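You operate a simulated robot arm through the tools that you are given. There is no shell and no other tool.

Carry out the task below with a simulated robot arm. There is one attempt and no reset: what you move stays moved.

TASK
Swap the clamped pipe for the blue one and clamp that in again.
Fine: clear guard wide open, then shut again; CLAMP all the way; the old pipe goes into the grey TO TEST tray; leave the other pipes alone.

It is judged by the outcome, as a careful person would: the job done as asked, and still so three seconds after it is handed in. It fails if anything else is knocked over, pushed out of place, dropped, spilled or broken.

THE ROBOT
A 7-joint arm with a three-finger gripper, fixed in place. Base frame: the origin is at the foot of the arm, x ahead of it, y to its left, z up; the work surface is at about z = 85.6. Readings come in cm, degrees, newtons and seconds.
Its first joint turns from -166.0 to 166.0 degrees. Payload 2.69 kg.
Tool frame: the origin (TCP) lies between the finger pads and is the grasp point; the fingertips stand 2.9 cm ahead of it; z points along the fingers, y is the line along which they close. The gripper opens to 12 cm. The gripper's body begins 7.8 cm behind the TCP.
Orientation is that of the tool frame in the base frame, as [roll, pitch, yaw] about the fixed x, y, z axes, in that order (R = Rz(yaw) Ry(pitch) Rx(roll)). With the fingers straight down and closing along the base's y, the tool's x points along the base's -x, its y along +y and its z along -z.

THE INTERFACE
- The arm moves only by the tool nudge_tool. Its argument "motion" is a list of rows, each a list of 3 entries, a list of its own where there are three numbers: the shift along the tool's x, y, z in units of 50 mm (1.0 is 50 mm), then the turn, a rotation vector about the tool's x, y, z in units of 4 degrees (1.0 is 4 degrees), then the finger opening in cm, from 0 to 12. In form: [[[tx, ty, tz], [wx, wy, wz], fingers], ...]. A call has 1 to 20 rows; each row shifts and turns the commanded pose from where the row before left it, along the tool's axes as they then stand. A call with a number of a shift or a turn outside -1 to 1 is refused whole. Each row takes 0.2 s and may step no farther than 5 cm and 8.6 degrees from the row before; otherwise, or with a gripper value out of range, the whole call is refused. Where a pose cannot be reached the arm comes as near as it can. A force on the tool above 40 N (or 10 N above the force at the start of the call, whichever is more), or a blocked arm, ends the call early, and 0.2 s more pass. The fingers move at their own pace and stop on an object; they squeeze with about 26 N. The grip force told is the motor's: it shows also when the fingers shut on nothing. Time passes only in rows, and 0.2 s behind the last, so rows that do not move let the fingers close. The reply holds the time, the measured pose of the TCP, the force on the tool along the base axes, the opening and the grip force, in the units named above and with some noise, with the torque about the TCP (base axes, N m) and any sound that the robot's microphone picked up.
- Cameras (640 x 400 px; columns grow to the right, rows downward): "scene" is fixed at [39.75, -66.8, 161.97]; the picture's right is [0.86, -0.50, 0.00], its down [-0.30, -0.51, -0.81] and it looks along [0.41, 0.70, -0.59] (base axes); focal length 327 px, centre (320, 200). "wrist" rides on the gripper at [6.3, 0, -10.4] in the tool frame; the picture's right is [0.01, 1.00, 0.00], its down [-0.83, 0.00, -0.56] and it looks along [-0.56, 0.00, 0.83] (tool axes); focal length 275 px, centre (320, 200). There is no depth. A picture from a camera that has moved, and an enlarged one, comes with that camera's place and axes in the base frame and with its lens. The place of the scene camera against the robot may be out by one fixed shift of up to 2.5 cm in any direction.
- get_image(camera): a new picture of that camera. It takes no simulated time.
- slide_trunk(by): slides the trunk up (or, below 0, down) by that many cm; the arm rides with it, the base frame stays. It gives what a move gives, with no picture.
- enlarge(camera, box): a new picture of the part [left, top, right, bottom] of that camera's present view, enlarged. It takes no simulated time.
- job_done(): hands the job in; it is judged then, once.

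Nothing tells you positions but the pictures and the camera data. Unless the task says otherwise, let go and move clear before handing in.

The tools are called after ">>>" by a JSON object that holds its "method" and its "body". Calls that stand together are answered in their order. nudge_tool: Moves the arm, as the interface text tells. Its arguments: {"type":"object","properties":{"motion":{"type":"array","items":{"type":"array"}}},"required":["motion"]} The other tools are called the same way: slide_trunk (by) slides the trunk up or down; get_image (camera) takes a picture; enlarge (camera, box) takes an enlarged picture of a part of a camera's view; job_done () hands the job in.

At the start:

```text
time: 0.0
tool_pos: [57.88, 8.75, 116.89]
ee_rot: [180.0, 0.0, 180.0]
contact_force: [0.6, 0.1, 0.5]
ft_torque: [0.03, 0.01, -0.02]
opening: 12.01
gripper_force: 0.1
trunk travel left (down, up): [-32.5, 26.1]
```

scene: 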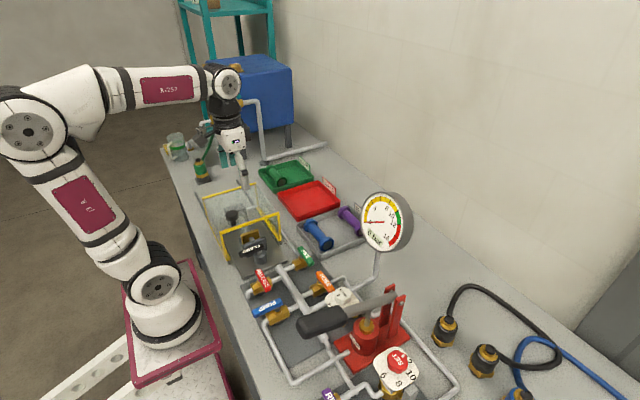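
wrist: 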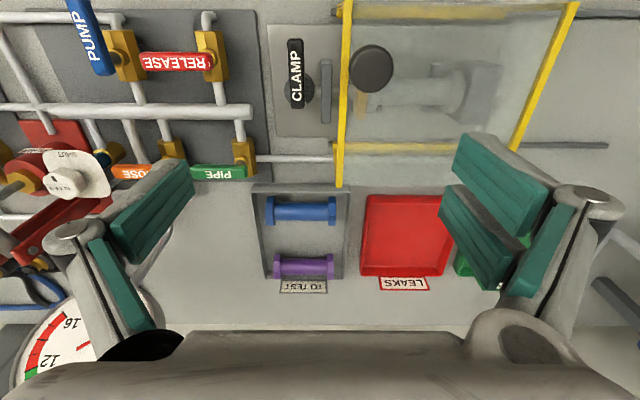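

I see a bench with a guarded clamp station (yellow-framed clear guard), a CLAMP lever, a grey TO TEST tray holding a blue and a purple pipe, and red and green trays. I'll look closer before moving.

>>> {"method": "enlarge", "body": {"camera": "scene", "box": [180, 140, 380, 300]}}

>>> {"method": "enlarge", "body": {"camera": "wrist", "box": [240, 0, 600, 200]}}

>>> {"method": "enlarge", "body": {"camera": "wrist", "box": [220, 120, 520, 310]}}

>>> {"method": "enlarge", "body": {"camera": "scene", "box": [190, 170, 300, 280]}}

```text
2.50 times, centred on (280, 220) of scene
camera zoom: at [39.75, -66.8, 161.97], right [0.86, -0.5, 0.0], down [-0.3, -0.51, -0.81], along [0.41, 0.7, -0.59], focal length 817 px, centre (420, 150)
```

zoom: 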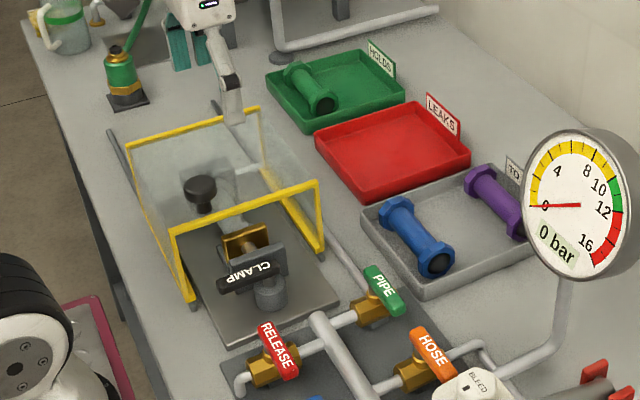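

```text
1.78 times, centred on (420, 100) of wrist
camera zoom: at [51.74, 8.66, 127.38], right [-0.01, 1.0, 0.0], down [0.83, 0.0, 0.56], along [0.56, 0.0, -0.83], focal length 489 px, centre (142, 378)
```

zoom: 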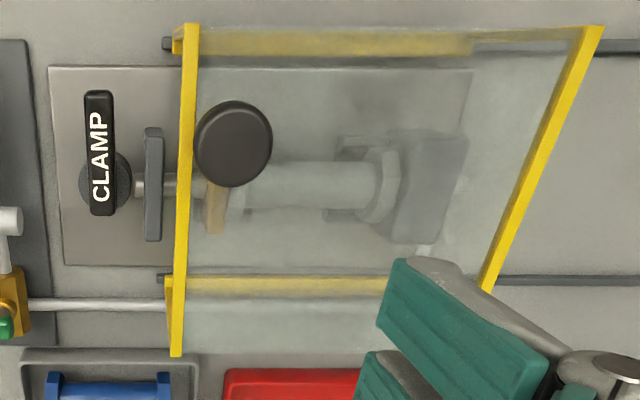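

```text
2.11 times, centred on (370, 215) of wrist
camera zoom: at [51.74, 8.66, 127.38], right [-0.01, 1.0, 0.0], down [0.83, 0.0, 0.56], along [0.56, 0.0, -0.83], focal length 580 px, centre (215, 168)
```

zoom: 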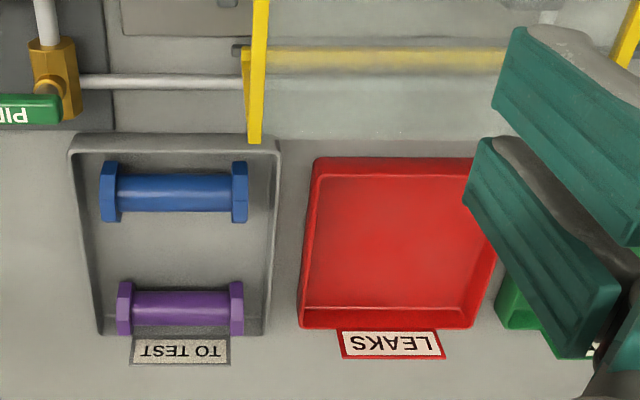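

```text
3.64 times, centred on (245, 225) of scene
camera zoom: at [39.75, -66.8, 161.97], right [0.86, -0.5, 0.0], down [-0.3, -0.51, -0.81], along [0.41, 0.7, -0.59], focal length 1188 px, centre (593, 109)
```

zoom: 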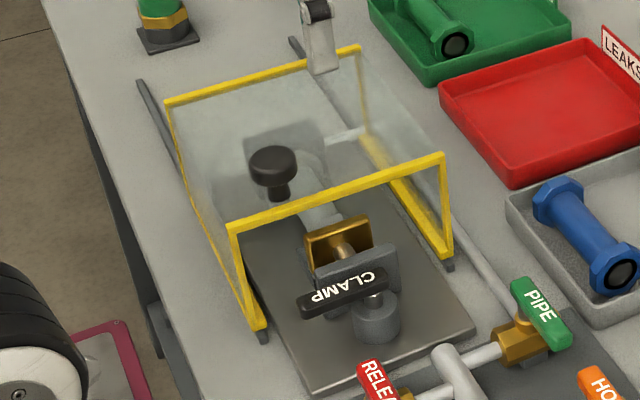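

The guard looks like a hood on two rails running along y, with a black knob on top as its handle. I'll shift sideways at the same height to get a second view for triangulating.

>>> {"method": "nudge_tool", "body": {"motion": [[[0, 0.75, 0], [0, 0, 0], 12], [[0, 0.75, 0], [0, 0, 0], 12], [[0, 0.75, 0], [0, 0, 0], 12], [[0, 0, 0], [0, 0, 0], 12]]}}

>>> {"method": "get_image", "body": {"camera": "wrist"}}

>>> {"method": "enlarge", "body": {"camera": "wrist", "box": [160, 0, 480, 200]}}

>>> {"method": "get_image", "body": {"camera": "scene"}}

```text
time: 1.0
tool_pos: [57.9, 19.93, 116.83]
ee_rot: [-179.9, 0.0, -179.9]
contact_force: [0.0, -0.3, 0.4]
ft_torque: [0.01, -0.02, 0.01]
opening: 12.02
gripper_force: 0.0
trunk travel left (down, up): [-32.5, 26.1]
```

```text
taken
camera wrist: at [51.72, 19.88, 127.31], right [-0.01, 1.0, 0.0], down [0.83, 0.01, 0.56], along [0.56, 0.0, -0.83], focal length 275 px, centre (320, 200)
```

wrist: 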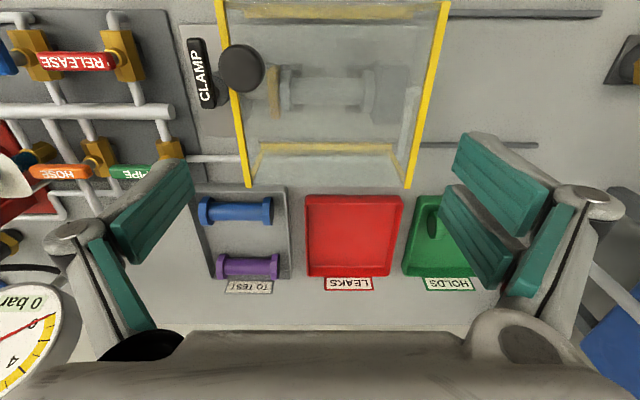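

```text
2.00 times, centred on (320, 100) of wrist
camera zoom: at [51.72, 19.88, 127.31], right [-0.01, 1.0, 0.0], down [0.83, 0.01, 0.56], along [0.56, 0.0, -0.83], focal length 551 px, centre (320, 400)
```

zoom: 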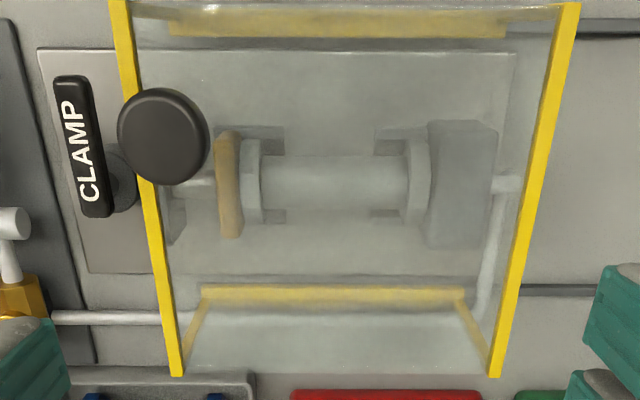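

```text
taken
```

scene: 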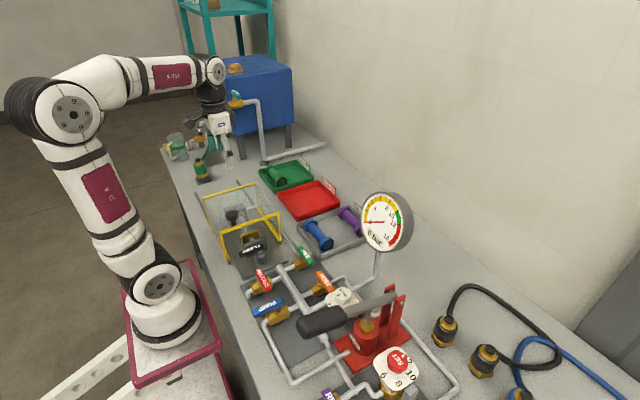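

Triangulating the two views puts the knob's top centre near (55.6, 13.1, 101.4), with the guard's top at about z 98. The guard covers y 11 to 31 and its rails run on to y 54. I'll move above the knob first.

>>> {"method": "nudge_tool", "body": {"motion": [[[0.16, -0.45, 0.2], [0, 0, 0], 9], [[0.16, -0.45, 0.2], [0, 0, 0], 9], [[0.15, -0.456, 0.3], [0, 0, 0], 9], [[0, 0, 0.5], [0, 0, 0], 9], [[0, 0, 0.4], [0, 0, 0], 9], [[0, 0, 0], [0, 0, 0], 9]]}}

>>> {"method": "get_image", "body": {"camera": "wrist"}}

>>> {"method": "enlarge", "body": {"camera": "scene", "box": [180, 120, 320, 290]}}

```text
time: 2.4
tool_pos: [55.68, 13.17, 109.08]
ee_rot: [-180.0, 0.0, 180.0]
contact_force: [0.3, -0.1, 0.0]
ft_torque: [-0.04, 0.02, 0.03]
opening: 8.99
gripper_force: 0.1
trunk travel left (down, up): [-32.5, 26.1]
```

```text
taken
camera wrist: at [49.45, 13.2, 119.42], right [-0.01, 1.0, 0.0], down [0.83, 0.0, 0.56], along [0.56, 0.0, -0.83], focal length 275 px, centre (320, 200)
```

wrist: 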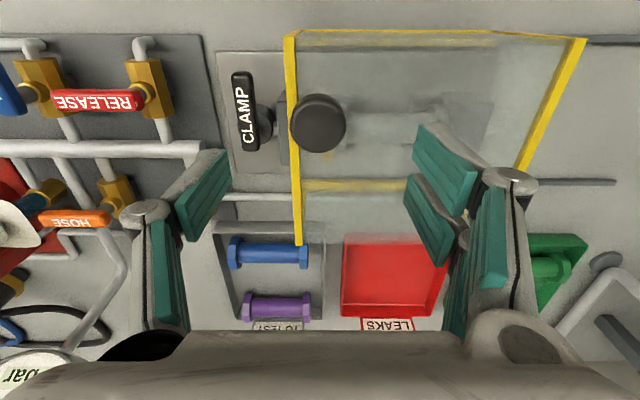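

```text
2.35 times, centred on (250, 205) of scene
camera zoom: at [39.75, -66.8, 161.97], right [0.86, -0.5, 0.0], down [-0.3, -0.51, -0.81], along [0.41, 0.7, -0.59], focal length 769 px, centre (485, 188)
```

zoom: 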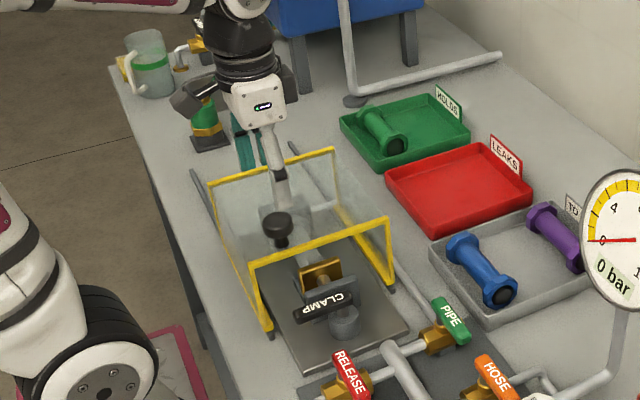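

The knob is centred under the tool. I'll go down so the fingertips straddle its head while staying above the guard's top, then close.

>>> {"method": "nudge_tool", "body": {"motion": [[[0.02, 0, 0.4], [0, 0, 0], 8], [[0, 0, 0.4], [0, 0, 0], 8], [[0, 0, 0.4], [0, 0, 0], 8], [[0, 0, 0.2], [0, 0, 0], 8], [[0, 0, 0], [0, 0, 0], 8]]}}

>>> {"method": "enlarge", "body": {"camera": "scene", "box": [190, 170, 300, 280]}}

>>> {"method": "get_image", "body": {"camera": "wrist"}}

```text
time: 3.6
tool_pos: [55.39, 13.2, 101.69]
ee_rot: [180.0, 0.0, -179.9]
contact_force: [0.3, -0.1, 0.1]
ft_torque: [0.0, 0.01, -0.02]
opening: 8.0
gripper_force: 0.1
trunk travel left (down, up): [-32.5, 26.1]
```

```text
3.64 times, centred on (245, 225) of scene
camera zoom: at [39.75, -66.8, 161.97], right [0.86, -0.5, 0.0], down [-0.3, -0.51, -0.81], along [0.41, 0.7, -0.59], focal length 1188 px, centre (593, 109)
```

zoom: 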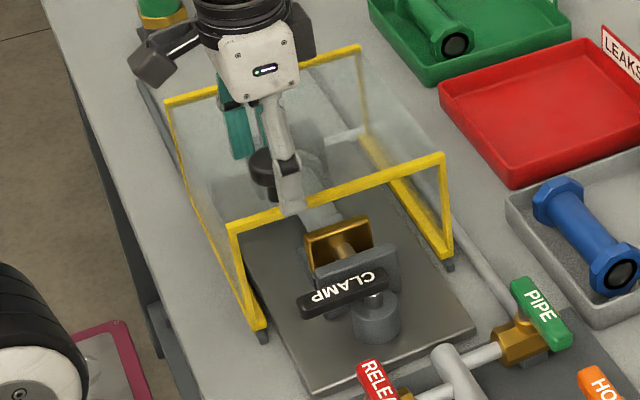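

```text
taken
camera wrist: at [49.31, 13.15, 112.21], right [-0.01, 1.0, 0.0], down [0.83, 0.01, 0.56], along [0.56, 0.0, -0.83], focal length 275 px, centre (320, 200)
```

wrist: 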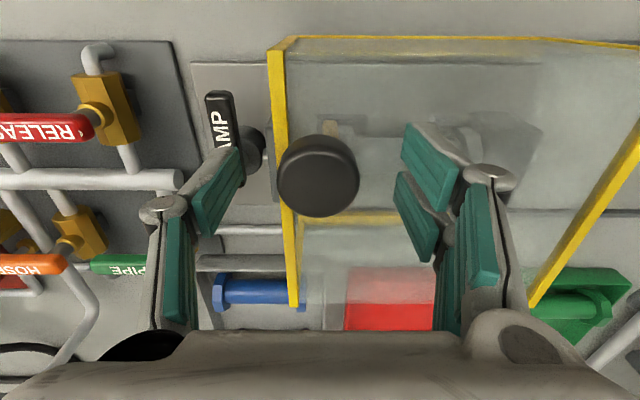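

The fingers straddle the knob, so I'll close on it.

>>> {"method": "nudge_tool", "body": {"motion": [[[0, 0, 0], [0, 0, 0], 2.5], [[0, 0, 0], [0, 0, 0], 2.5], [[0, 0, 0], [0, 0, 0], 2.5]]}}

```text
time: 4.4
tool_pos: [55.47, 13.21, 101.83]
ee_rot: [180.0, 0.0, 180.0]
contact_force: [-0.2, -1.3, 1.1]
ft_torque: [0.04, -0.02, 0.0]
opening: 3.6
gripper_force: 45.2
trunk travel left (down, up): [-32.5, 26.1]
```

I have the knob, with the opening at 3.6 cm. I'll slide the guard a little way along +y to check that it moves freely.

>>> {"method": "nudge_tool", "body": {"motion": [[[0, 0.1, 0], [0, 0, 0], 2.5], [[0, 0.2, 0], [0, 0, 0], 2.5], [[0, 0.2, 0], [0, 0, 0], 2.5], [[0, 0, 0], [0, 0, 0], 2.5]]}}

>>> {"method": "enlarge", "body": {"camera": "scene", "box": [180, 120, 320, 290]}}

```text
time: 5.4
tool_pos: [55.54, 15.7, 101.67]
ee_rot: [-179.9, 0.0, -180.0]
contact_force: [-5.1, -1.2, -13.8]
ft_torque: [-0.06, -0.16, 0.08]
opening: 3.58
gripper_force: 45.1
trunk travel left (down, up): [-32.5, 26.1]
```

```text
2.35 times, centred on (250, 205) of scene
camera zoom: at [39.75, -66.8, 161.97], right [0.86, -0.5, 0.0], down [-0.3, -0.51, -0.81], along [0.41, 0.7, -0.59], focal length 769 px, centre (485, 188)
```

zoom: 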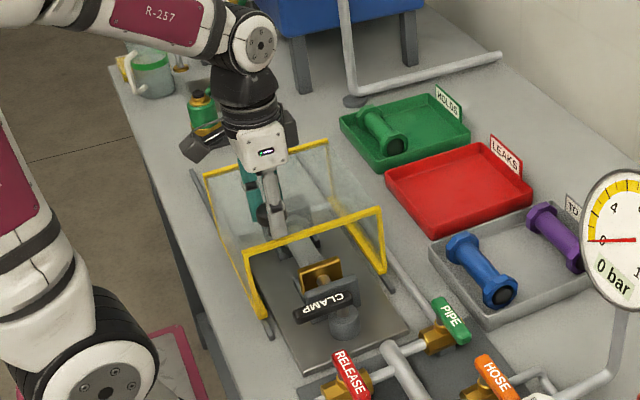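

The guard slides with the knob. I'll carry on steadily.

>>> {"method": "nudge_tool", "body": {"motion": [[[0, 0.2, 0], [0, 0, 0], 2.5], [[0, 0.25, 0], [0, 0, 0], 2.5], [[0, 0.25, 0], [0, 0, 0], 2.5], [[0, 0.25, 0], [0, 0, 0], 2.5], [[0, 0.25, 0], [0, 0, 0], 2.5], [[0, 0.25, 0], [0, 0, 0], 2.5], [[0, 0.25, 0], [0, 0, 0], 2.5], [[0, 0.25, 0], [0, 0, 0], 2.5], [[0, 0.25, 0], [0, 0, 0], 2.5], [[0, 0.25, 0], [0, 0, 0], 2.5], [[0, 0.25, 0], [0, 0, 0], 2.5], [[0, 0.2, 0], [0, 0, 0], 2.5], [[0, 0.1, 0], [0, 0, 0], 2.5], [[0, 0, 0], [0, 0, 0], 2.5]]}}

>>> {"method": "enlarge", "body": {"camera": "scene", "box": [180, 120, 320, 290]}}

>>> {"method": "get_image", "body": {"camera": "wrist"}}

```text
time: 7.2
tool_pos: [55.52, 25.22, 101.72]
ee_rot: [-179.8, -0.1, 180.0]
contact_force: [5.1, -1.4, -12.7]
ft_torque: [0.29, -0.25, 0.13]
opening: 3.6
gripper_force: 44.5
trunk travel left (down, up): [-32.5, 26.1]
stopped in row 9: the force on the tool passed its limit at 42 N (the readings are from after the stop); the commanded pose is now the measured one
```

```text
2.35 times, centred on (250, 205) of scene
camera zoom: at [39.75, -66.8, 161.97], right [0.86, -0.5, 0.0], down [-0.3, -0.51, -0.81], along [0.41, 0.7, -0.59], focal length 769 px, centre (485, 188)
```

zoom: 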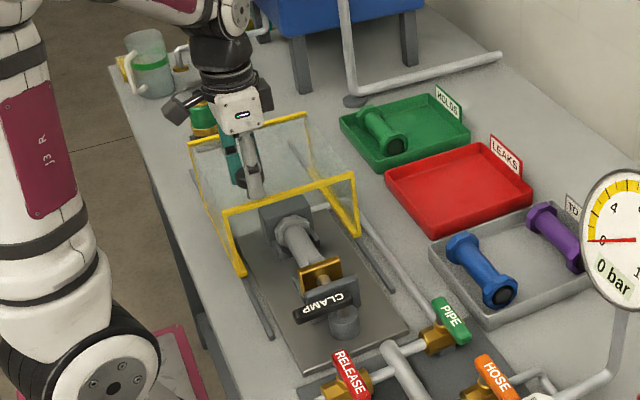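

```text
taken
camera wrist: at [49.31, 25.17, 112.27], right [-0.01, 1.0, 0.0], down [0.83, 0.01, 0.56], along [0.56, 0.0, -0.83], focal length 275 px, centre (320, 200)
```

wrist: 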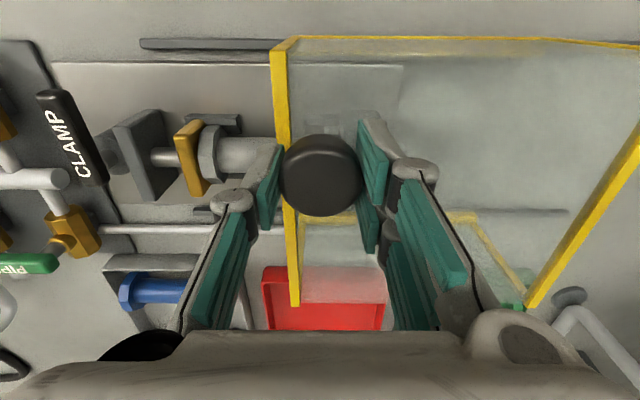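

The slide stopped at y 25 when the force passed its limit, with a steady vertical load on the tool. The guard can't be at its end yet, since the rails run to y 54. I'll ease the vertical preload and go on more slowly.

>>> {"method": "nudge_tool", "body": {"motion": [[[0, 0, 0.02], [0, 0, 0], 2.5], [[0, 0.04, 0], [0, 0, 0], 2.5], [[0, 0.08, 0], [0, 0, 0], 2.5], [[0, 0.12, 0], [0, 0, 0], 2.5], [[0, 0.12, 0], [0, 0, 0], 2.5], [[0, 0, 0], [0, 0, 0], 2.5]]}}

```text
time: 8.6
tool_pos: [55.47, 27.16, 101.78]
ee_rot: [-179.9, -0.1, -179.9]
contact_force: [5.2, -0.5, 3.5]
ft_torque: [0.09, -0.2, -0.1]
opening: 3.57
gripper_force: 44.8
trunk travel left (down, up): [-32.5, 26.1]
```

It moves freely when pulled gently, so I'll keep that pace.

>>> {"method": "nudge_tool", "body": {"motion": [[[0, 0.08, 0], [0, 0, 0], 2.5], [[0, 0.14, 0], [0, 0, 0], 2.5], [[0, 0.14, 0], [0, 0, 0], 2.5], [[0, 0.14, 0], [0, 0, 0], 2.5], [[0, 0.14, 0], [0, 0, 0], 2.5], [[0, 0.14, 0], [0, 0, 0], 2.5], [[0, 0.14, 0], [0, 0, 0], 2.5], [[0, 0.14, 0], [0, 0, 0], 2.5], [[0, 0.08, 0], [0, 0, 0], 2.5], [[0, 0, 0], [0, 0, 0], 2.5]]}}

>>> {"method": "enlarge", "body": {"camera": "scene", "box": [180, 120, 320, 290]}}

```text
time: 10.8
tool_pos: [55.46, 32.76, 101.74]
ee_rot: [-179.9, 0.0, -179.9]
contact_force: [15.4, -0.7, 25.3]
ft_torque: [0.13, -0.43, 0.07]
opening: 3.62
gripper_force: 45.0
trunk travel left (down, up): [-32.5, 26.1]
```

```text
2.35 times, centred on (250, 205) of scene
camera zoom: at [39.75, -66.8, 161.97], right [0.86, -0.5, 0.0], down [-0.3, -0.51, -0.81], along [0.41, 0.7, -0.59], focal length 769 px, centre (485, 188)
```

zoom: 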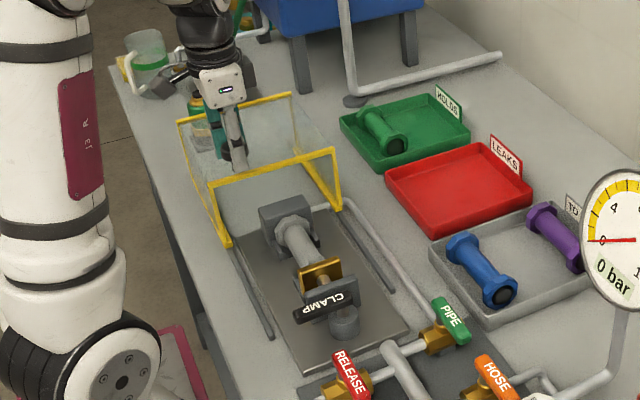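

Vertical and sideways load is building through the grip. I'll loosen the fingers slightly and push the knob with the rear finger so the guard can follow its own rails.

>>> {"method": "nudge_tool", "body": {"motion": [[[0, 0, 0], [0, 0, 0], 4.4], [[-0.01, 0, -0.02], [0, 0, 0], 4.4], [[0, 0.14, 0], [0, 0, 0], 4.4], [[0, 0.14, 0], [0, 0, 0], 4.4], [[0, 0.14, 0], [0, 0, 0], 4.4], [[0, 0.14, 0], [0, 0, 0], 4.4], [[0, 0.14, 0], [0, 0, 0], 4.4], [[0, 0, 0], [0, 0, 0], 4.4]]}}

>>> {"method": "enlarge", "body": {"camera": "scene", "box": [180, 120, 320, 290]}}

>>> {"method": "get_image", "body": {"camera": "wrist"}}

```text
time: 12.6
tool_pos: [55.5, 36.16, 101.76]
ee_rot: [-179.9, 0.1, -180.0]
contact_force: [-0.3, -0.1, -1.1]
ft_torque: [-0.01, -0.02, 0.03]
opening: 4.44
gripper_force: 0.1
trunk travel left (down, up): [-32.5, 26.1]
```

```text
2.35 times, centred on (250, 205) of scene
camera zoom: at [39.75, -66.8, 161.97], right [0.86, -0.5, 0.0], down [-0.3, -0.51, -0.81], along [0.41, 0.7, -0.59], focal length 769 px, centre (485, 188)
```

zoom: 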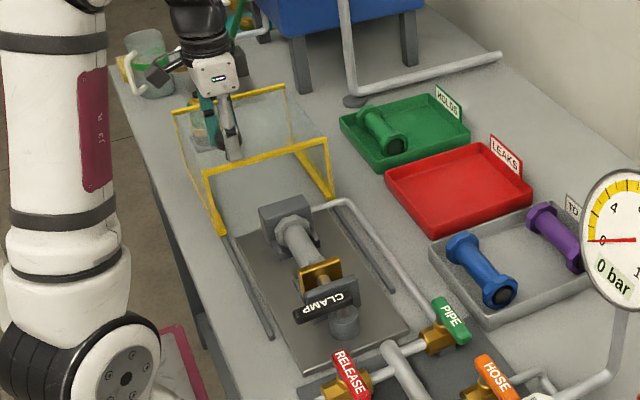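

```text
taken
camera wrist: at [49.26, 36.15, 112.26], right [-0.01, 1.0, 0.0], down [0.83, 0.01, 0.56], along [0.56, 0.0, -0.83], focal length 275 px, centre (320, 200)
```

wrist: 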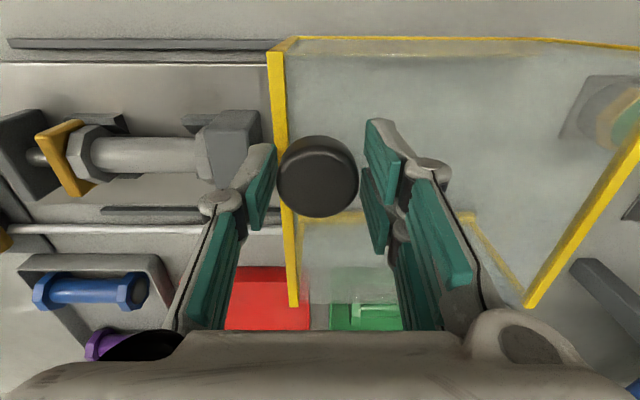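

Pushing loosely works without load. I'll continue until it reaches the end stop.

>>> {"method": "nudge_tool", "body": {"motion": [[[0, 0.1, 0], [0, 0, 0], 4.4], [[0, 0.1, 0], [0, 0, 0], 4.4], [[0, 0.1, 0], [0, 0, 0], 4.4], [[0, 0.1, 0], [0, 0, 0], 4.4], [[0, 0.1, 0], [0, 0, 0], 4.4], [[0, 0.1, 0], [0, 0, 0], 4.4], [[0, 0, 0], [0, 0, 0], 4.4]]}}

>>> {"method": "enlarge", "body": {"camera": "scene", "box": [180, 120, 320, 290]}}

>>> {"method": "get_image", "body": {"camera": "wrist"}}

```text
time: 13.6
tool_pos: [55.54, 37.37, 101.48]
ee_rot: [-178.7, -0.4, 179.7]
contact_force: [-1.2, -25.2, 5.2]
ft_torque: [-0.48, 0.02, 0.0]
opening: 6.08
gripper_force: 12.3
trunk travel left (down, up): [-32.5, 26.1]
stopped in row 5: the force on the tool passed its limit at 43 N (the readings are from after the stop); the commanded pose is now the measured one
```

```text
2.35 times, centred on (250, 205) of scene
camera zoom: at [39.75, -66.8, 161.97], right [0.86, -0.5, 0.0], down [-0.3, -0.51, -0.81], along [0.41, 0.7, -0.59], focal length 769 px, centre (485, 188)
```

zoom: 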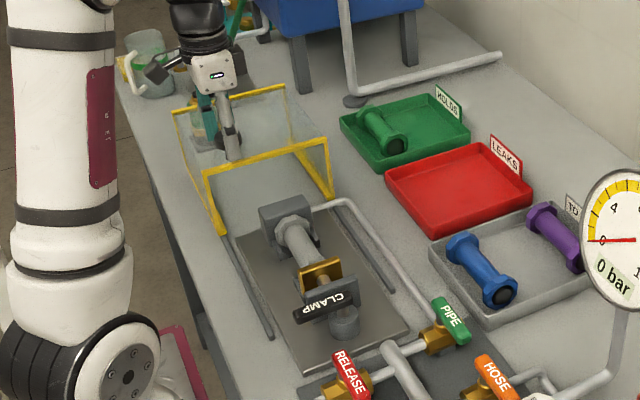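

```text
taken
camera wrist: at [49.37, 37.57, 112.02], right [0.0, 1.0, -0.02], down [0.84, 0.01, 0.55], along [0.55, -0.02, -0.83], focal length 275 px, centre (320, 200)
```

wrist: 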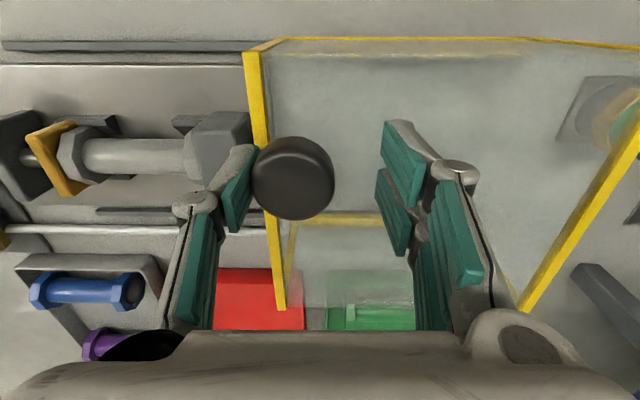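

The guard is against its end stop, wide open, with about 23 cm of travel. I'll release the knob, straighten the tool and rise, then look at the clamp.

>>> {"method": "nudge_tool", "body": {"motion": [[[0, -0.05, 0], [0, 0, 0], 8], [[0, 0, -0.1], [-0.325, -0.1, -0.075], 8], [[0, 0, -0.7], [0, 0, 0], 8], [[0, 0, -0.9], [0, 0, 0], 8], [[0, -0.7, -0.9], [0, 0, 0], 8], [[0, -0.9, 0], [0, 0, 0], 8], [[0, -0.9, 0], [0, 0, 0], 8], [[0, -0.9, 0], [0, 0, 0], 8], [[0, 0, 0], [0, 0, 0], 8]]}}

>>> {"method": "get_image", "body": {"camera": "wrist"}}

>>> {"method": "enlarge", "body": {"camera": "wrist", "box": [160, 0, 480, 200]}}

>>> {"method": "enlarge", "body": {"camera": "scene", "box": [200, 180, 300, 280]}}

```text
refused: row 5 steps farther than a row can; nothing moved
```

```text
taken
camera wrist: at [49.37, 37.57, 112.02], right [0.0, 1.0, -0.02], down [0.84, 0.01, 0.55], along [0.55, -0.02, -0.83], focal length 275 px, centre (320, 200)
```

wrist: 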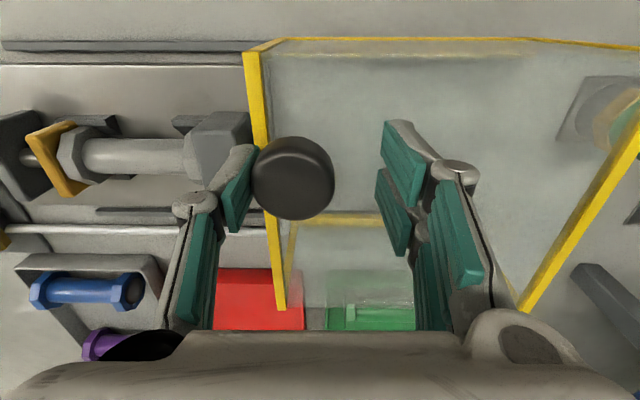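

```text
2.00 times, centred on (320, 100) of wrist
camera zoom: at [49.37, 37.57, 112.02], right [0.0, 1.0, -0.02], down [0.84, 0.01, 0.55], along [0.55, -0.02, -0.83], focal length 551 px, centre (320, 400)
```

zoom: 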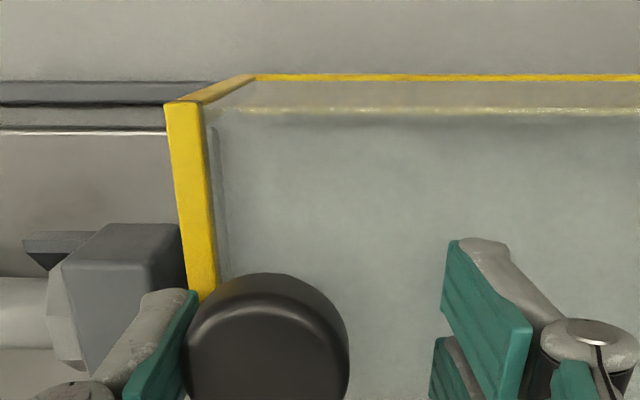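

```text
4.00 times, centred on (250, 230) of scene
camera zoom: at [39.75, -66.8, 161.97], right [0.86, -0.5, 0.0], down [-0.3, -0.51, -0.81], along [0.41, 0.7, -0.59], focal length 1307 px, centre (600, 80)
```

zoom: 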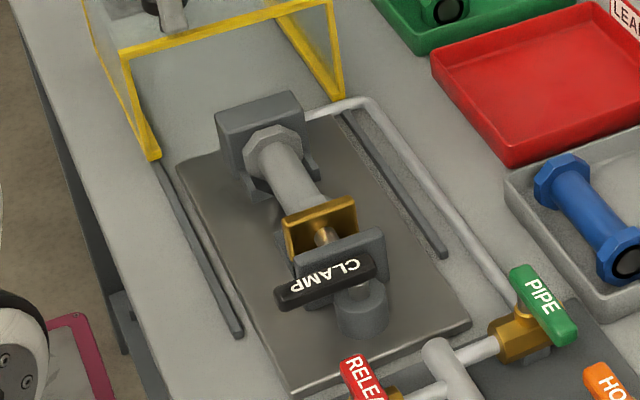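

That call was refused because one row's step was too long. The guard is open and clears the clamp entirely. I'll repeat the retreat with smaller steps.

>>> {"method": "nudge_tool", "body": {"motion": [[[0, -0.05, 0], [0, 0, 0], 8], [[0, 0, -0.1], [-0.325, -0.1, -0.075], 8], [[0, 0, -0.7], [0, 0, 0], 8], [[0, 0, -0.9], [0, 0, 0], 8], [[0, 0, -0.9], [0, 0, 0], 8], [[0, -0.9, 0], [0, 0, 0], 8], [[0, -0.9, 0], [0, 0, 0], 8], [[0, -0.9, 0], [0, 0, 0], 8], [[0, -0.9, 0], [0, 0, 0], 8], [[0, 0, 0], [0, 0, 0], 8]]}}

>>> {"method": "get_image", "body": {"camera": "wrist"}}

>>> {"method": "enlarge", "body": {"camera": "wrist", "box": [160, 0, 480, 200]}}

```text
time: 15.8
tool_pos: [55.6, 19.37, 114.38]
ee_rot: [179.5, 0.1, -179.8]
contact_force: [0.7, 0.3, -0.4]
ft_torque: [0.02, 0.03, 0.02]
opening: 7.99
gripper_force: 0.1
trunk travel left (down, up): [-32.5, 26.1]
```

```text
taken
camera wrist: at [49.3, 19.24, 124.73], right [-0.01, 1.0, 0.01], down [0.83, 0.0, 0.56], along [0.56, 0.01, -0.83], focal length 275 px, centre (320, 200)
```

wrist: 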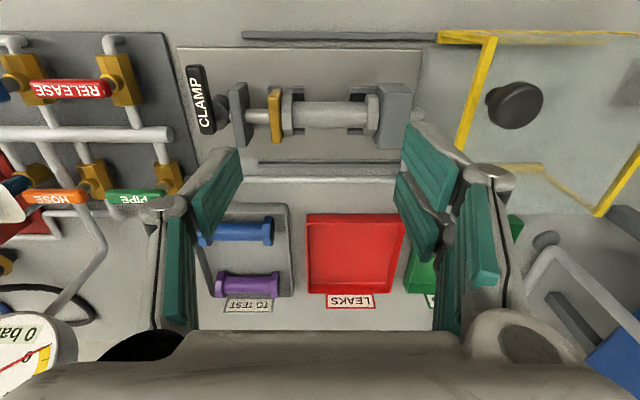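

```text
2.00 times, centred on (320, 100) of wrist
camera zoom: at [49.3, 19.24, 124.73], right [-0.01, 1.0, 0.01], down [0.83, 0.0, 0.56], along [0.56, 0.01, -0.83], focal length 551 px, centre (320, 400)
```

zoom: 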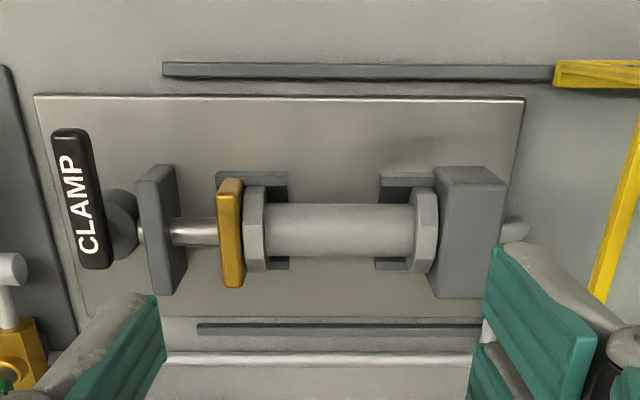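

I have a clear view of the clamp. I'll take a second view further along −y to triangulate the lever, the jaws and the pipe.

>>> {"method": "nudge_tool", "body": {"motion": [[[0, -0.75, 0], [0.125, 0, 0], 8], [[0, -0.75, 0], [0, 0, 0], 8], [[0, -0.7, 0], [0, 0, 0], 8], [[0, 0, 0], [0, 0, 0], 8]]}}

>>> {"method": "enlarge", "body": {"camera": "wrist", "box": [240, 20, 560, 220]}}

>>> {"method": "get_image", "body": {"camera": "wrist"}}

```text
time: 16.8
tool_pos: [55.75, 8.54, 114.47]
ee_rot: [-180.0, 0.1, -179.7]
contact_force: [0.2, 0.2, -0.4]
ft_torque: [0.03, 0.01, 0.02]
opening: 7.97
gripper_force: 0.1
trunk travel left (down, up): [-32.5, 26.1]
```

```text
2.00 times, centred on (400, 120) of wrist
camera zoom: at [49.45, 8.49, 124.84], right [-0.01, 1.0, 0.0], down [0.83, 0.01, 0.56], along [0.56, 0.0, -0.83], focal length 551 px, centre (160, 360)
```

zoom: 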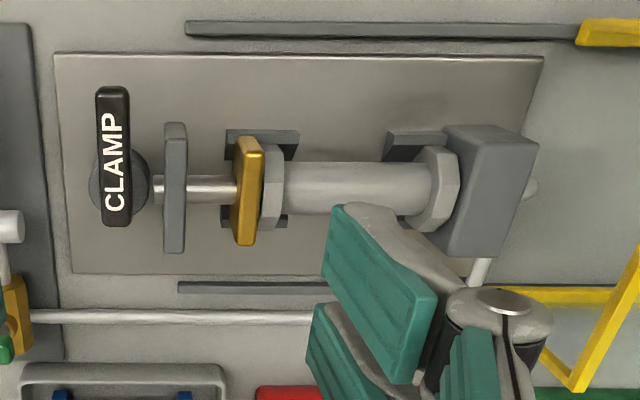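

```text
taken
camera wrist: at [49.45, 8.49, 124.84], right [-0.01, 1.0, 0.0], down [0.83, 0.01, 0.56], along [0.56, 0.0, -0.83], focal length 275 px, centre (320, 200)
```

wrist: 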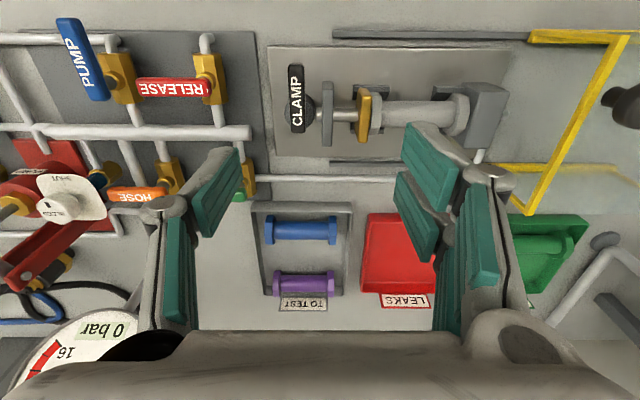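

The CLAMP lever pivots on a post near (59.5, 5.9) with its top at about z 92, and it points towards −x. The rod pushes the bronze jaw. I'll lower above the lever for a closer look.

>>> {"method": "nudge_tool", "body": {"motion": [[[0, -0.3, 0.4], [0, 0, -0.075], 4], [[0, -0.23, 0.6], [0, 0, 0], 4], [[0, 0, 0.6], [0, 0, 0], 4], [[0, 0, 0.5], [0, 0, 0], 4], [[0, 0, 0], [0, 0, 0], 4]]}}

>>> {"method": "get_image", "body": {"camera": "wrist"}}

>>> {"method": "enlarge", "body": {"camera": "wrist", "box": [240, 60, 480, 210]}}

>>> {"method": "enlarge", "body": {"camera": "scene", "box": [210, 200, 300, 280]}}

```text
time: 18.0
tool_pos: [55.58, 5.92, 103.97]
ee_rot: [180.0, -0.1, -179.5]
contact_force: [0.3, 0.2, 0.6]
ft_torque: [0.01, 0.01, 0.01]
opening: 4.0
gripper_force: 0.0
trunk travel left (down, up): [-32.5, 26.1]
```

```text
taken
camera wrist: at [49.42, 5.76, 114.34], right [-0.01, 1.0, 0.0], down [0.83, 0.01, 0.56], along [0.56, 0.01, -0.83], focal length 275 px, centre (320, 200)
```

wrist: 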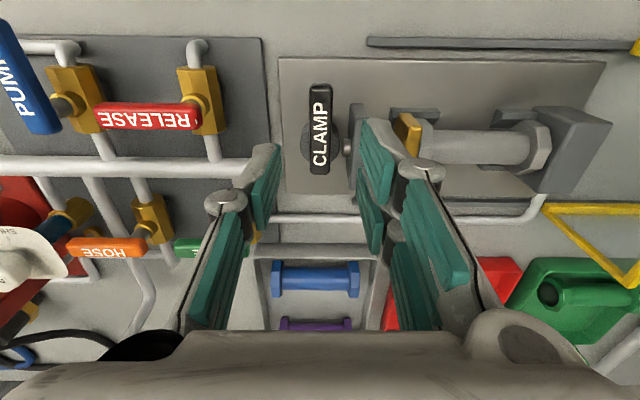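

```text
2.67 times, centred on (360, 135) of wrist
camera zoom: at [49.42, 5.76, 114.34], right [-0.01, 1.0, 0.0], down [0.83, 0.01, 0.56], along [0.56, 0.01, -0.83], focal length 734 px, centre (213, 373)
```

zoom: 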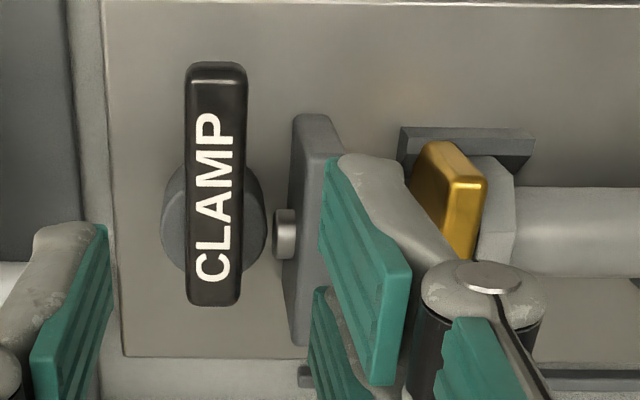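

```text
5.00 times, centred on (255, 240) of scene
camera zoom: at [39.75, -66.8, 161.97], right [0.86, -0.5, 0.0], down [-0.3, -0.51, -0.81], along [0.41, 0.7, -0.59], focal length 1634 px, centre (645, 0)
```

zoom: 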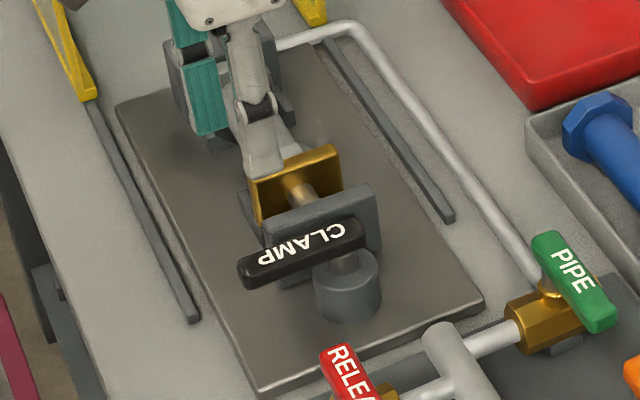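

The lever is about 1.8 cm wide, centred near y 6.0, with its end at x ≈ 53.9. The support plate starts near y 8.4. I'll lower with a narrow opening so both fingers straddle the lever's end clear of the plate.

>>> {"method": "nudge_tool", "body": {"motion": [[[0.2, 0, 0.3], [0, 0, 0.1], 3], [[0, 0, 0.5], [0, 0, 0], 3], [[0, 0, 0.5], [0, 0, 0], 3], [[0, 0, 0.3], [0, 0, 0], 3], [[0, 0, 0], [0, 0, 0], 3]]}}

>>> {"method": "get_image", "body": {"camera": "wrist"}}

>>> {"method": "enlarge", "body": {"camera": "scene", "box": [210, 200, 300, 280]}}

```text
time: 19.2
tool_pos: [54.44, 5.67, 95.83]
ee_rot: [-179.9, 0.0, -179.9]
contact_force: [-0.1, -0.3, 0.1]
ft_torque: [0.03, 0.01, 0.0]
opening: 3.0
gripper_force: 0.0
trunk travel left (down, up): [-32.5, 26.1]
```

```text
taken
camera wrist: at [48.28, 5.66, 106.26], right [-0.01, 1.0, 0.0], down [0.83, 0.01, 0.56], along [0.56, 0.0, -0.83], focal length 275 px, centre (320, 200)
```

wrist: 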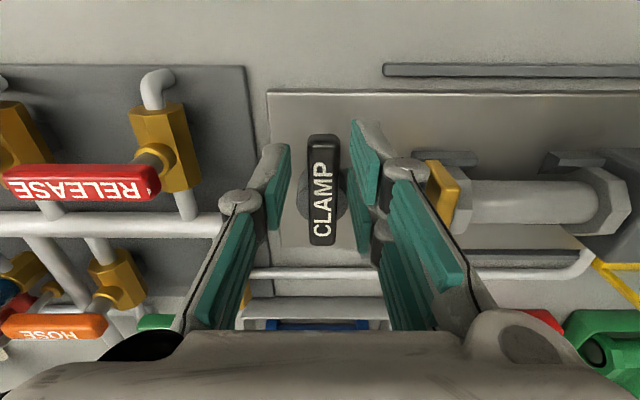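

```text
5.00 times, centred on (255, 240) of scene
camera zoom: at [39.75, -66.8, 161.97], right [0.86, -0.5, 0.0], down [-0.3, -0.51, -0.81], along [0.41, 0.7, -0.59], focal length 1634 px, centre (645, 0)
```

zoom: 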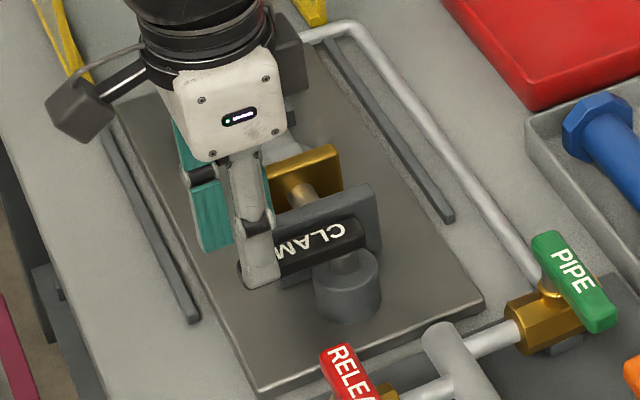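

Both fingers line up with the lever's end. I'll go down around it and close to a loose cage.

>>> {"method": "nudge_tool", "body": {"motion": [[[0, 0.03, 0.2], [0, 0, 0], 3], [[0, 0, 0.2], [0, 0, 0], 3], [[0, 0, 0.16], [0, 0, 0], 3], [[0, 0, 0], [0, 0, 0], 2.3], [[0, 0, 0], [0, 0, 0], 2.3]]}}

>>> {"method": "get_image", "body": {"camera": "wrist"}}

>>> {"method": "enlarge", "body": {"camera": "scene", "box": [210, 200, 300, 280]}}

```text
time: 20.4
tool_pos: [55.65, 6.17, 93.74]
ee_rot: [-179.9, -0.2, -179.9]
contact_force: [0.3, -0.2, -0.5]
ft_torque: [-0.02, 0.0, 0.06]
opening: 2.37
gripper_force: 0.1
out of reach, approached as far as the arm can: row 1, 2, 3
trunk travel left (down, up): [-32.5, 26.1]
```

```text
taken
camera wrist: at [49.53, 6.09, 104.21], right [-0.01, 1.0, 0.0], down [0.83, 0.01, 0.55], along [0.55, 0.0, -0.83], focal length 275 px, centre (320, 200)
```

wrist: 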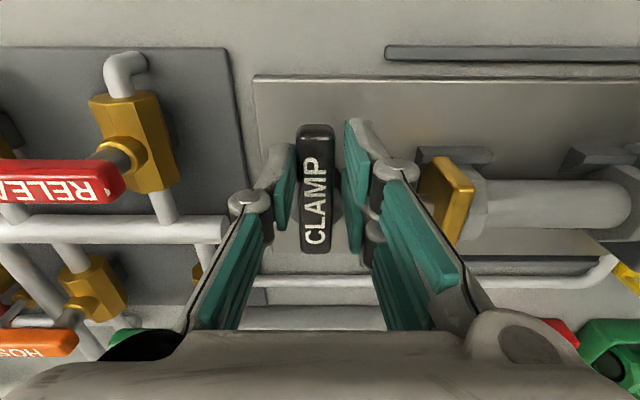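

```text
5.00 times, centred on (255, 240) of scene
camera zoom: at [39.75, -66.8, 161.97], right [0.86, -0.5, 0.0], down [-0.3, -0.51, -0.81], along [0.41, 0.7, -0.59], focal length 1634 px, centre (645, 0)
```

zoom: 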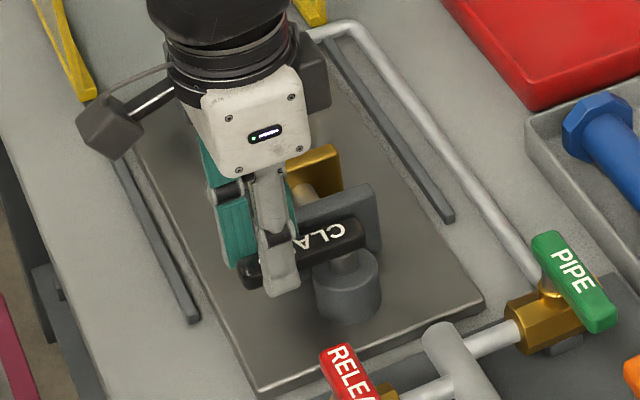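

The arm hit its inner reach limit here, and the fingers ended up around the lever without touching it. The limit is looser when the shoulder is lower relative to the tool, so I'll rise, slide the trunk down and come back.

>>> {"method": "nudge_tool", "body": {"motion": [[[0, 0, 0], [0, 0, 0], 3], [[0, 0, -0.3], [0, 0, 0], 3], [[0, 0, -0.6], [0, 0, 0], 3], [[0, 0, -0.9], [0, 0, 0], 3], [[0, 0, -0.9], [0, 0, 0], 3], [[0, 0, -0.8], [0, 0, 0], 3], [[0, 0, 0], [0, 0, 0], 3]]}}

>>> {"method": "slide_trunk", "body": {"by": -12}}

>>> {"method": "get_image", "body": {"camera": "wrist"}}

>>> {"method": "get_image", "body": {"camera": "scene"}}

```text
time: 22.0
tool_pos: [55.71, 6.17, 111.33]
ee_rot: [179.9, 0.0, -179.9]
contact_force: [0.3, -0.9, 0.3]
ft_torque: [0.01, -0.01, -0.03]
opening: 2.99
gripper_force: 0.0
trunk travel left (down, up): [-32.5, 26.1]
```

```text
time: 23.5
tool_pos: [55.77, 6.28, 99.26]
ee_rot: [180.0, 0.1, -179.9]
contact_force: [0.0, -0.3, 0.1]
ft_torque: [-0.01, 0.02, 0.01]
opening: 3.0
gripper_force: 0.1
trunk travel left (down, up): [-20.5, 38.1]
```

```text
taken
camera wrist: at [49.55, 6.17, 109.8], right [-0.01, 1.0, 0.0], down [0.83, 0.01, 0.56], along [0.56, 0.0, -0.83], focal length 275 px, centre (320, 200)
```

wrist: 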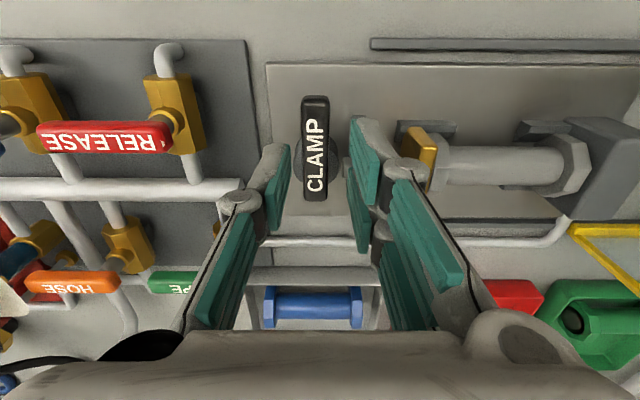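

```text
taken
```

scene: 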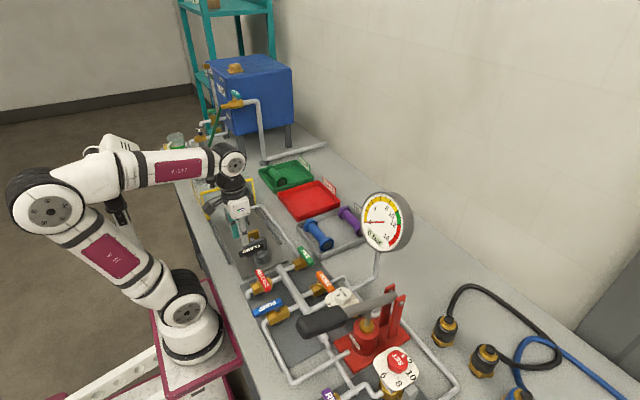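

The trunk is 12 cm lower. I'll try the lever's end again.

>>> {"method": "nudge_tool", "body": {"motion": [[[0.236, -0.08, 0.1], [0, 0, 0], 3], [[0, 0, 0.4], [0, 0, 0], 3], [[0, 0, 0.4], [0, 0, 0], 3], [[0, 0, 0.32], [0, 0, 0], 3], [[0, 0, 0], [0, 0, 0], 3]]}}

>>> {"method": "get_image", "body": {"camera": "wrist"}}

>>> {"method": "enlarge", "body": {"camera": "scene", "box": [210, 200, 300, 280]}}

```text
time: 24.7
tool_pos: [54.55, 5.78, 93.12]
ee_rot: [180.0, 0.1, -180.0]
contact_force: [0.0, -0.2, 0.4]
ft_torque: [0.0, -0.01, -0.01]
opening: 2.98
gripper_force: 0.0
trunk travel left (down, up): [-20.5, 38.1]
```

```text
taken
camera wrist: at [48.37, 5.72, 103.59], right [-0.01, 1.0, 0.0], down [0.83, 0.01, 0.56], along [0.56, 0.0, -0.83], focal length 275 px, centre (320, 200)
```

wrist: 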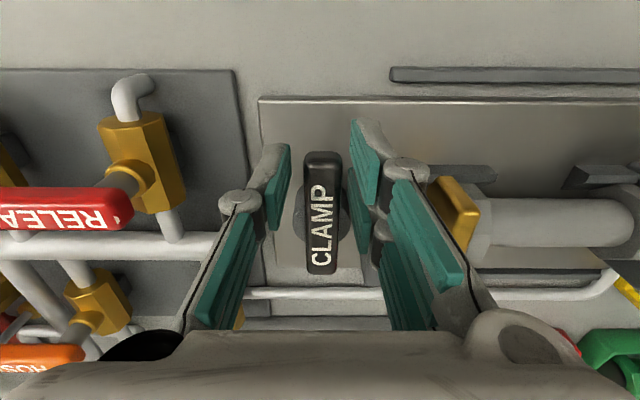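

```text
5.00 times, centred on (255, 240) of scene
camera zoom: at [39.75, -66.8, 161.97], right [0.86, -0.5, 0.0], down [-0.3, -0.51, -0.81], along [0.41, 0.7, -0.59], focal length 1634 px, centre (645, 0)
```

zoom: 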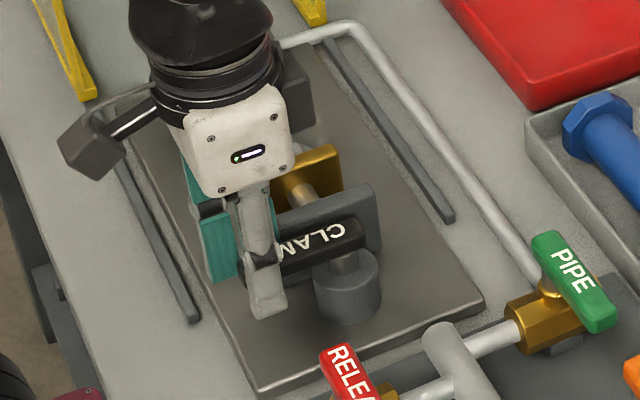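

I can reach it now. I'll cage the lever and swing its end gently towards −y, on an arc about the post, to see whether that is the opening direction.

>>> {"method": "nudge_tool", "body": {"motion": [[[0, 0, 0], [0, 0, 0], 2.2], [[0, 0, 0], [0, 0, 0], 2.2], [[-0.0024, -0.069, 0], [0, 0, -1], 2.2], [[-0.0024, -0.069, 0], [0, 0, -1], 2.2], [[-0.0024, -0.069, 0], [0, 0, -1], 2.2], [[-0.0024, -0.069, 0], [0, 0, -1], 2.2], [[0, 0, 0], [0, 0, 0], 2.2]]}}

>>> {"method": "get_image", "body": {"camera": "wrist"}}

>>> {"method": "enlarge", "body": {"camera": "scene", "box": [210, 200, 300, 280]}}

```text
time: 26.3
tool_pos: [54.83, 4.48, 93.19]
ee_rot: [179.9, 0.0, -163.9]
contact_force: [0.0, 0.5, 0.2]
ft_torque: [0.01, 0.0, -0.01]
opening: 2.24
gripper_force: 0.2
trunk travel left (down, up): [-20.5, 38.1]
```

```text
taken
camera wrist: at [48.83, 2.67, 103.63], right [-0.28, 0.96, 0.0], down [0.8, 0.23, 0.56], along [0.53, 0.16, -0.83], focal length 275 px, centre (320, 200)
```

wrist: 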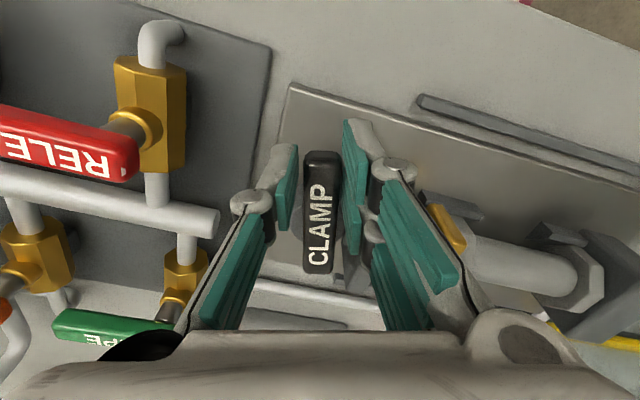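

```text
5.00 times, centred on (255, 240) of scene
camera zoom: at [39.75, -66.8, 161.97], right [0.86, -0.5, 0.0], down [-0.3, -0.51, -0.81], along [0.41, 0.7, -0.59], focal length 1634 px, centre (645, 0)
```

zoom: 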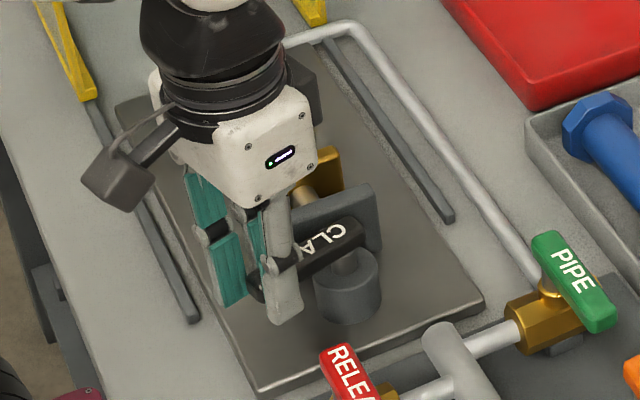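

The lever turns easily this way, and I'll keep swinging it.

>>> {"method": "nudge_tool", "body": {"motion": [[[-0.0024, -0.069, 0], [0, 0, -1], 2.2], [[-0.0024, -0.069, 0], [0, 0, -1], 2.2], [[-0.0024, -0.069, 0], [0, 0, -1], 2.2], [[-0.0024, -0.069, 0], [0, 0, -1], 2.2], [[-0.0024, -0.069, 0], [0, 0, -1], 2.2], [[-0.0024, -0.069, 0], [0, 0, -1], 2.2], [[-0.0024, -0.069, 0], [0, 0, -1], 2.2], [[-0.0024, -0.069, 0], [0, 0, -1], 2.2], [[0, 0, 0], [0, 0, 0], 2.2]]}}

>>> {"method": "get_image", "body": {"camera": "wrist"}}

>>> {"method": "enlarge", "body": {"camera": "scene", "box": [210, 200, 300, 280]}}

```text
time: 28.3
tool_pos: [56.2, 2.17, 93.34]
ee_rot: [-179.9, 0.0, -132.0]
contact_force: [0.2, 0.7, 0.7]
ft_torque: [0.01, 0.05, -0.03]
opening: 2.21
gripper_force: 0.0
trunk travel left (down, up): [-20.5, 38.1]
```

```text
taken
camera wrist: at [52.17, -2.67, 103.72], right [-0.75, 0.66, 0.0], down [0.55, 0.62, 0.56], along [0.37, 0.41, -0.83], focal length 275 px, centre (320, 200)
```

wrist: 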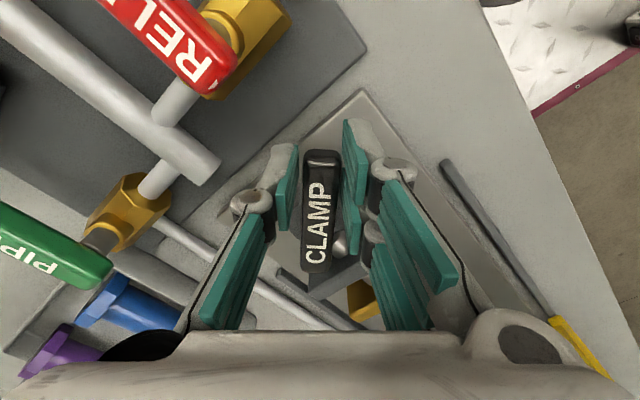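

```text
5.00 times, centred on (255, 240) of scene
camera zoom: at [39.75, -66.8, 161.97], right [0.86, -0.5, 0.0], down [-0.3, -0.51, -0.81], along [0.41, 0.7, -0.59], focal length 1634 px, centre (645, 0)
```

zoom: 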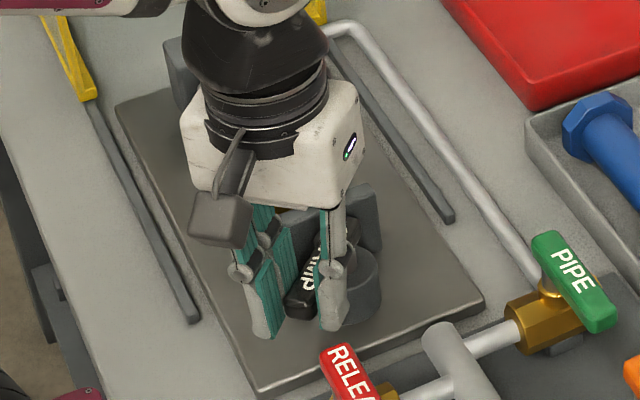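

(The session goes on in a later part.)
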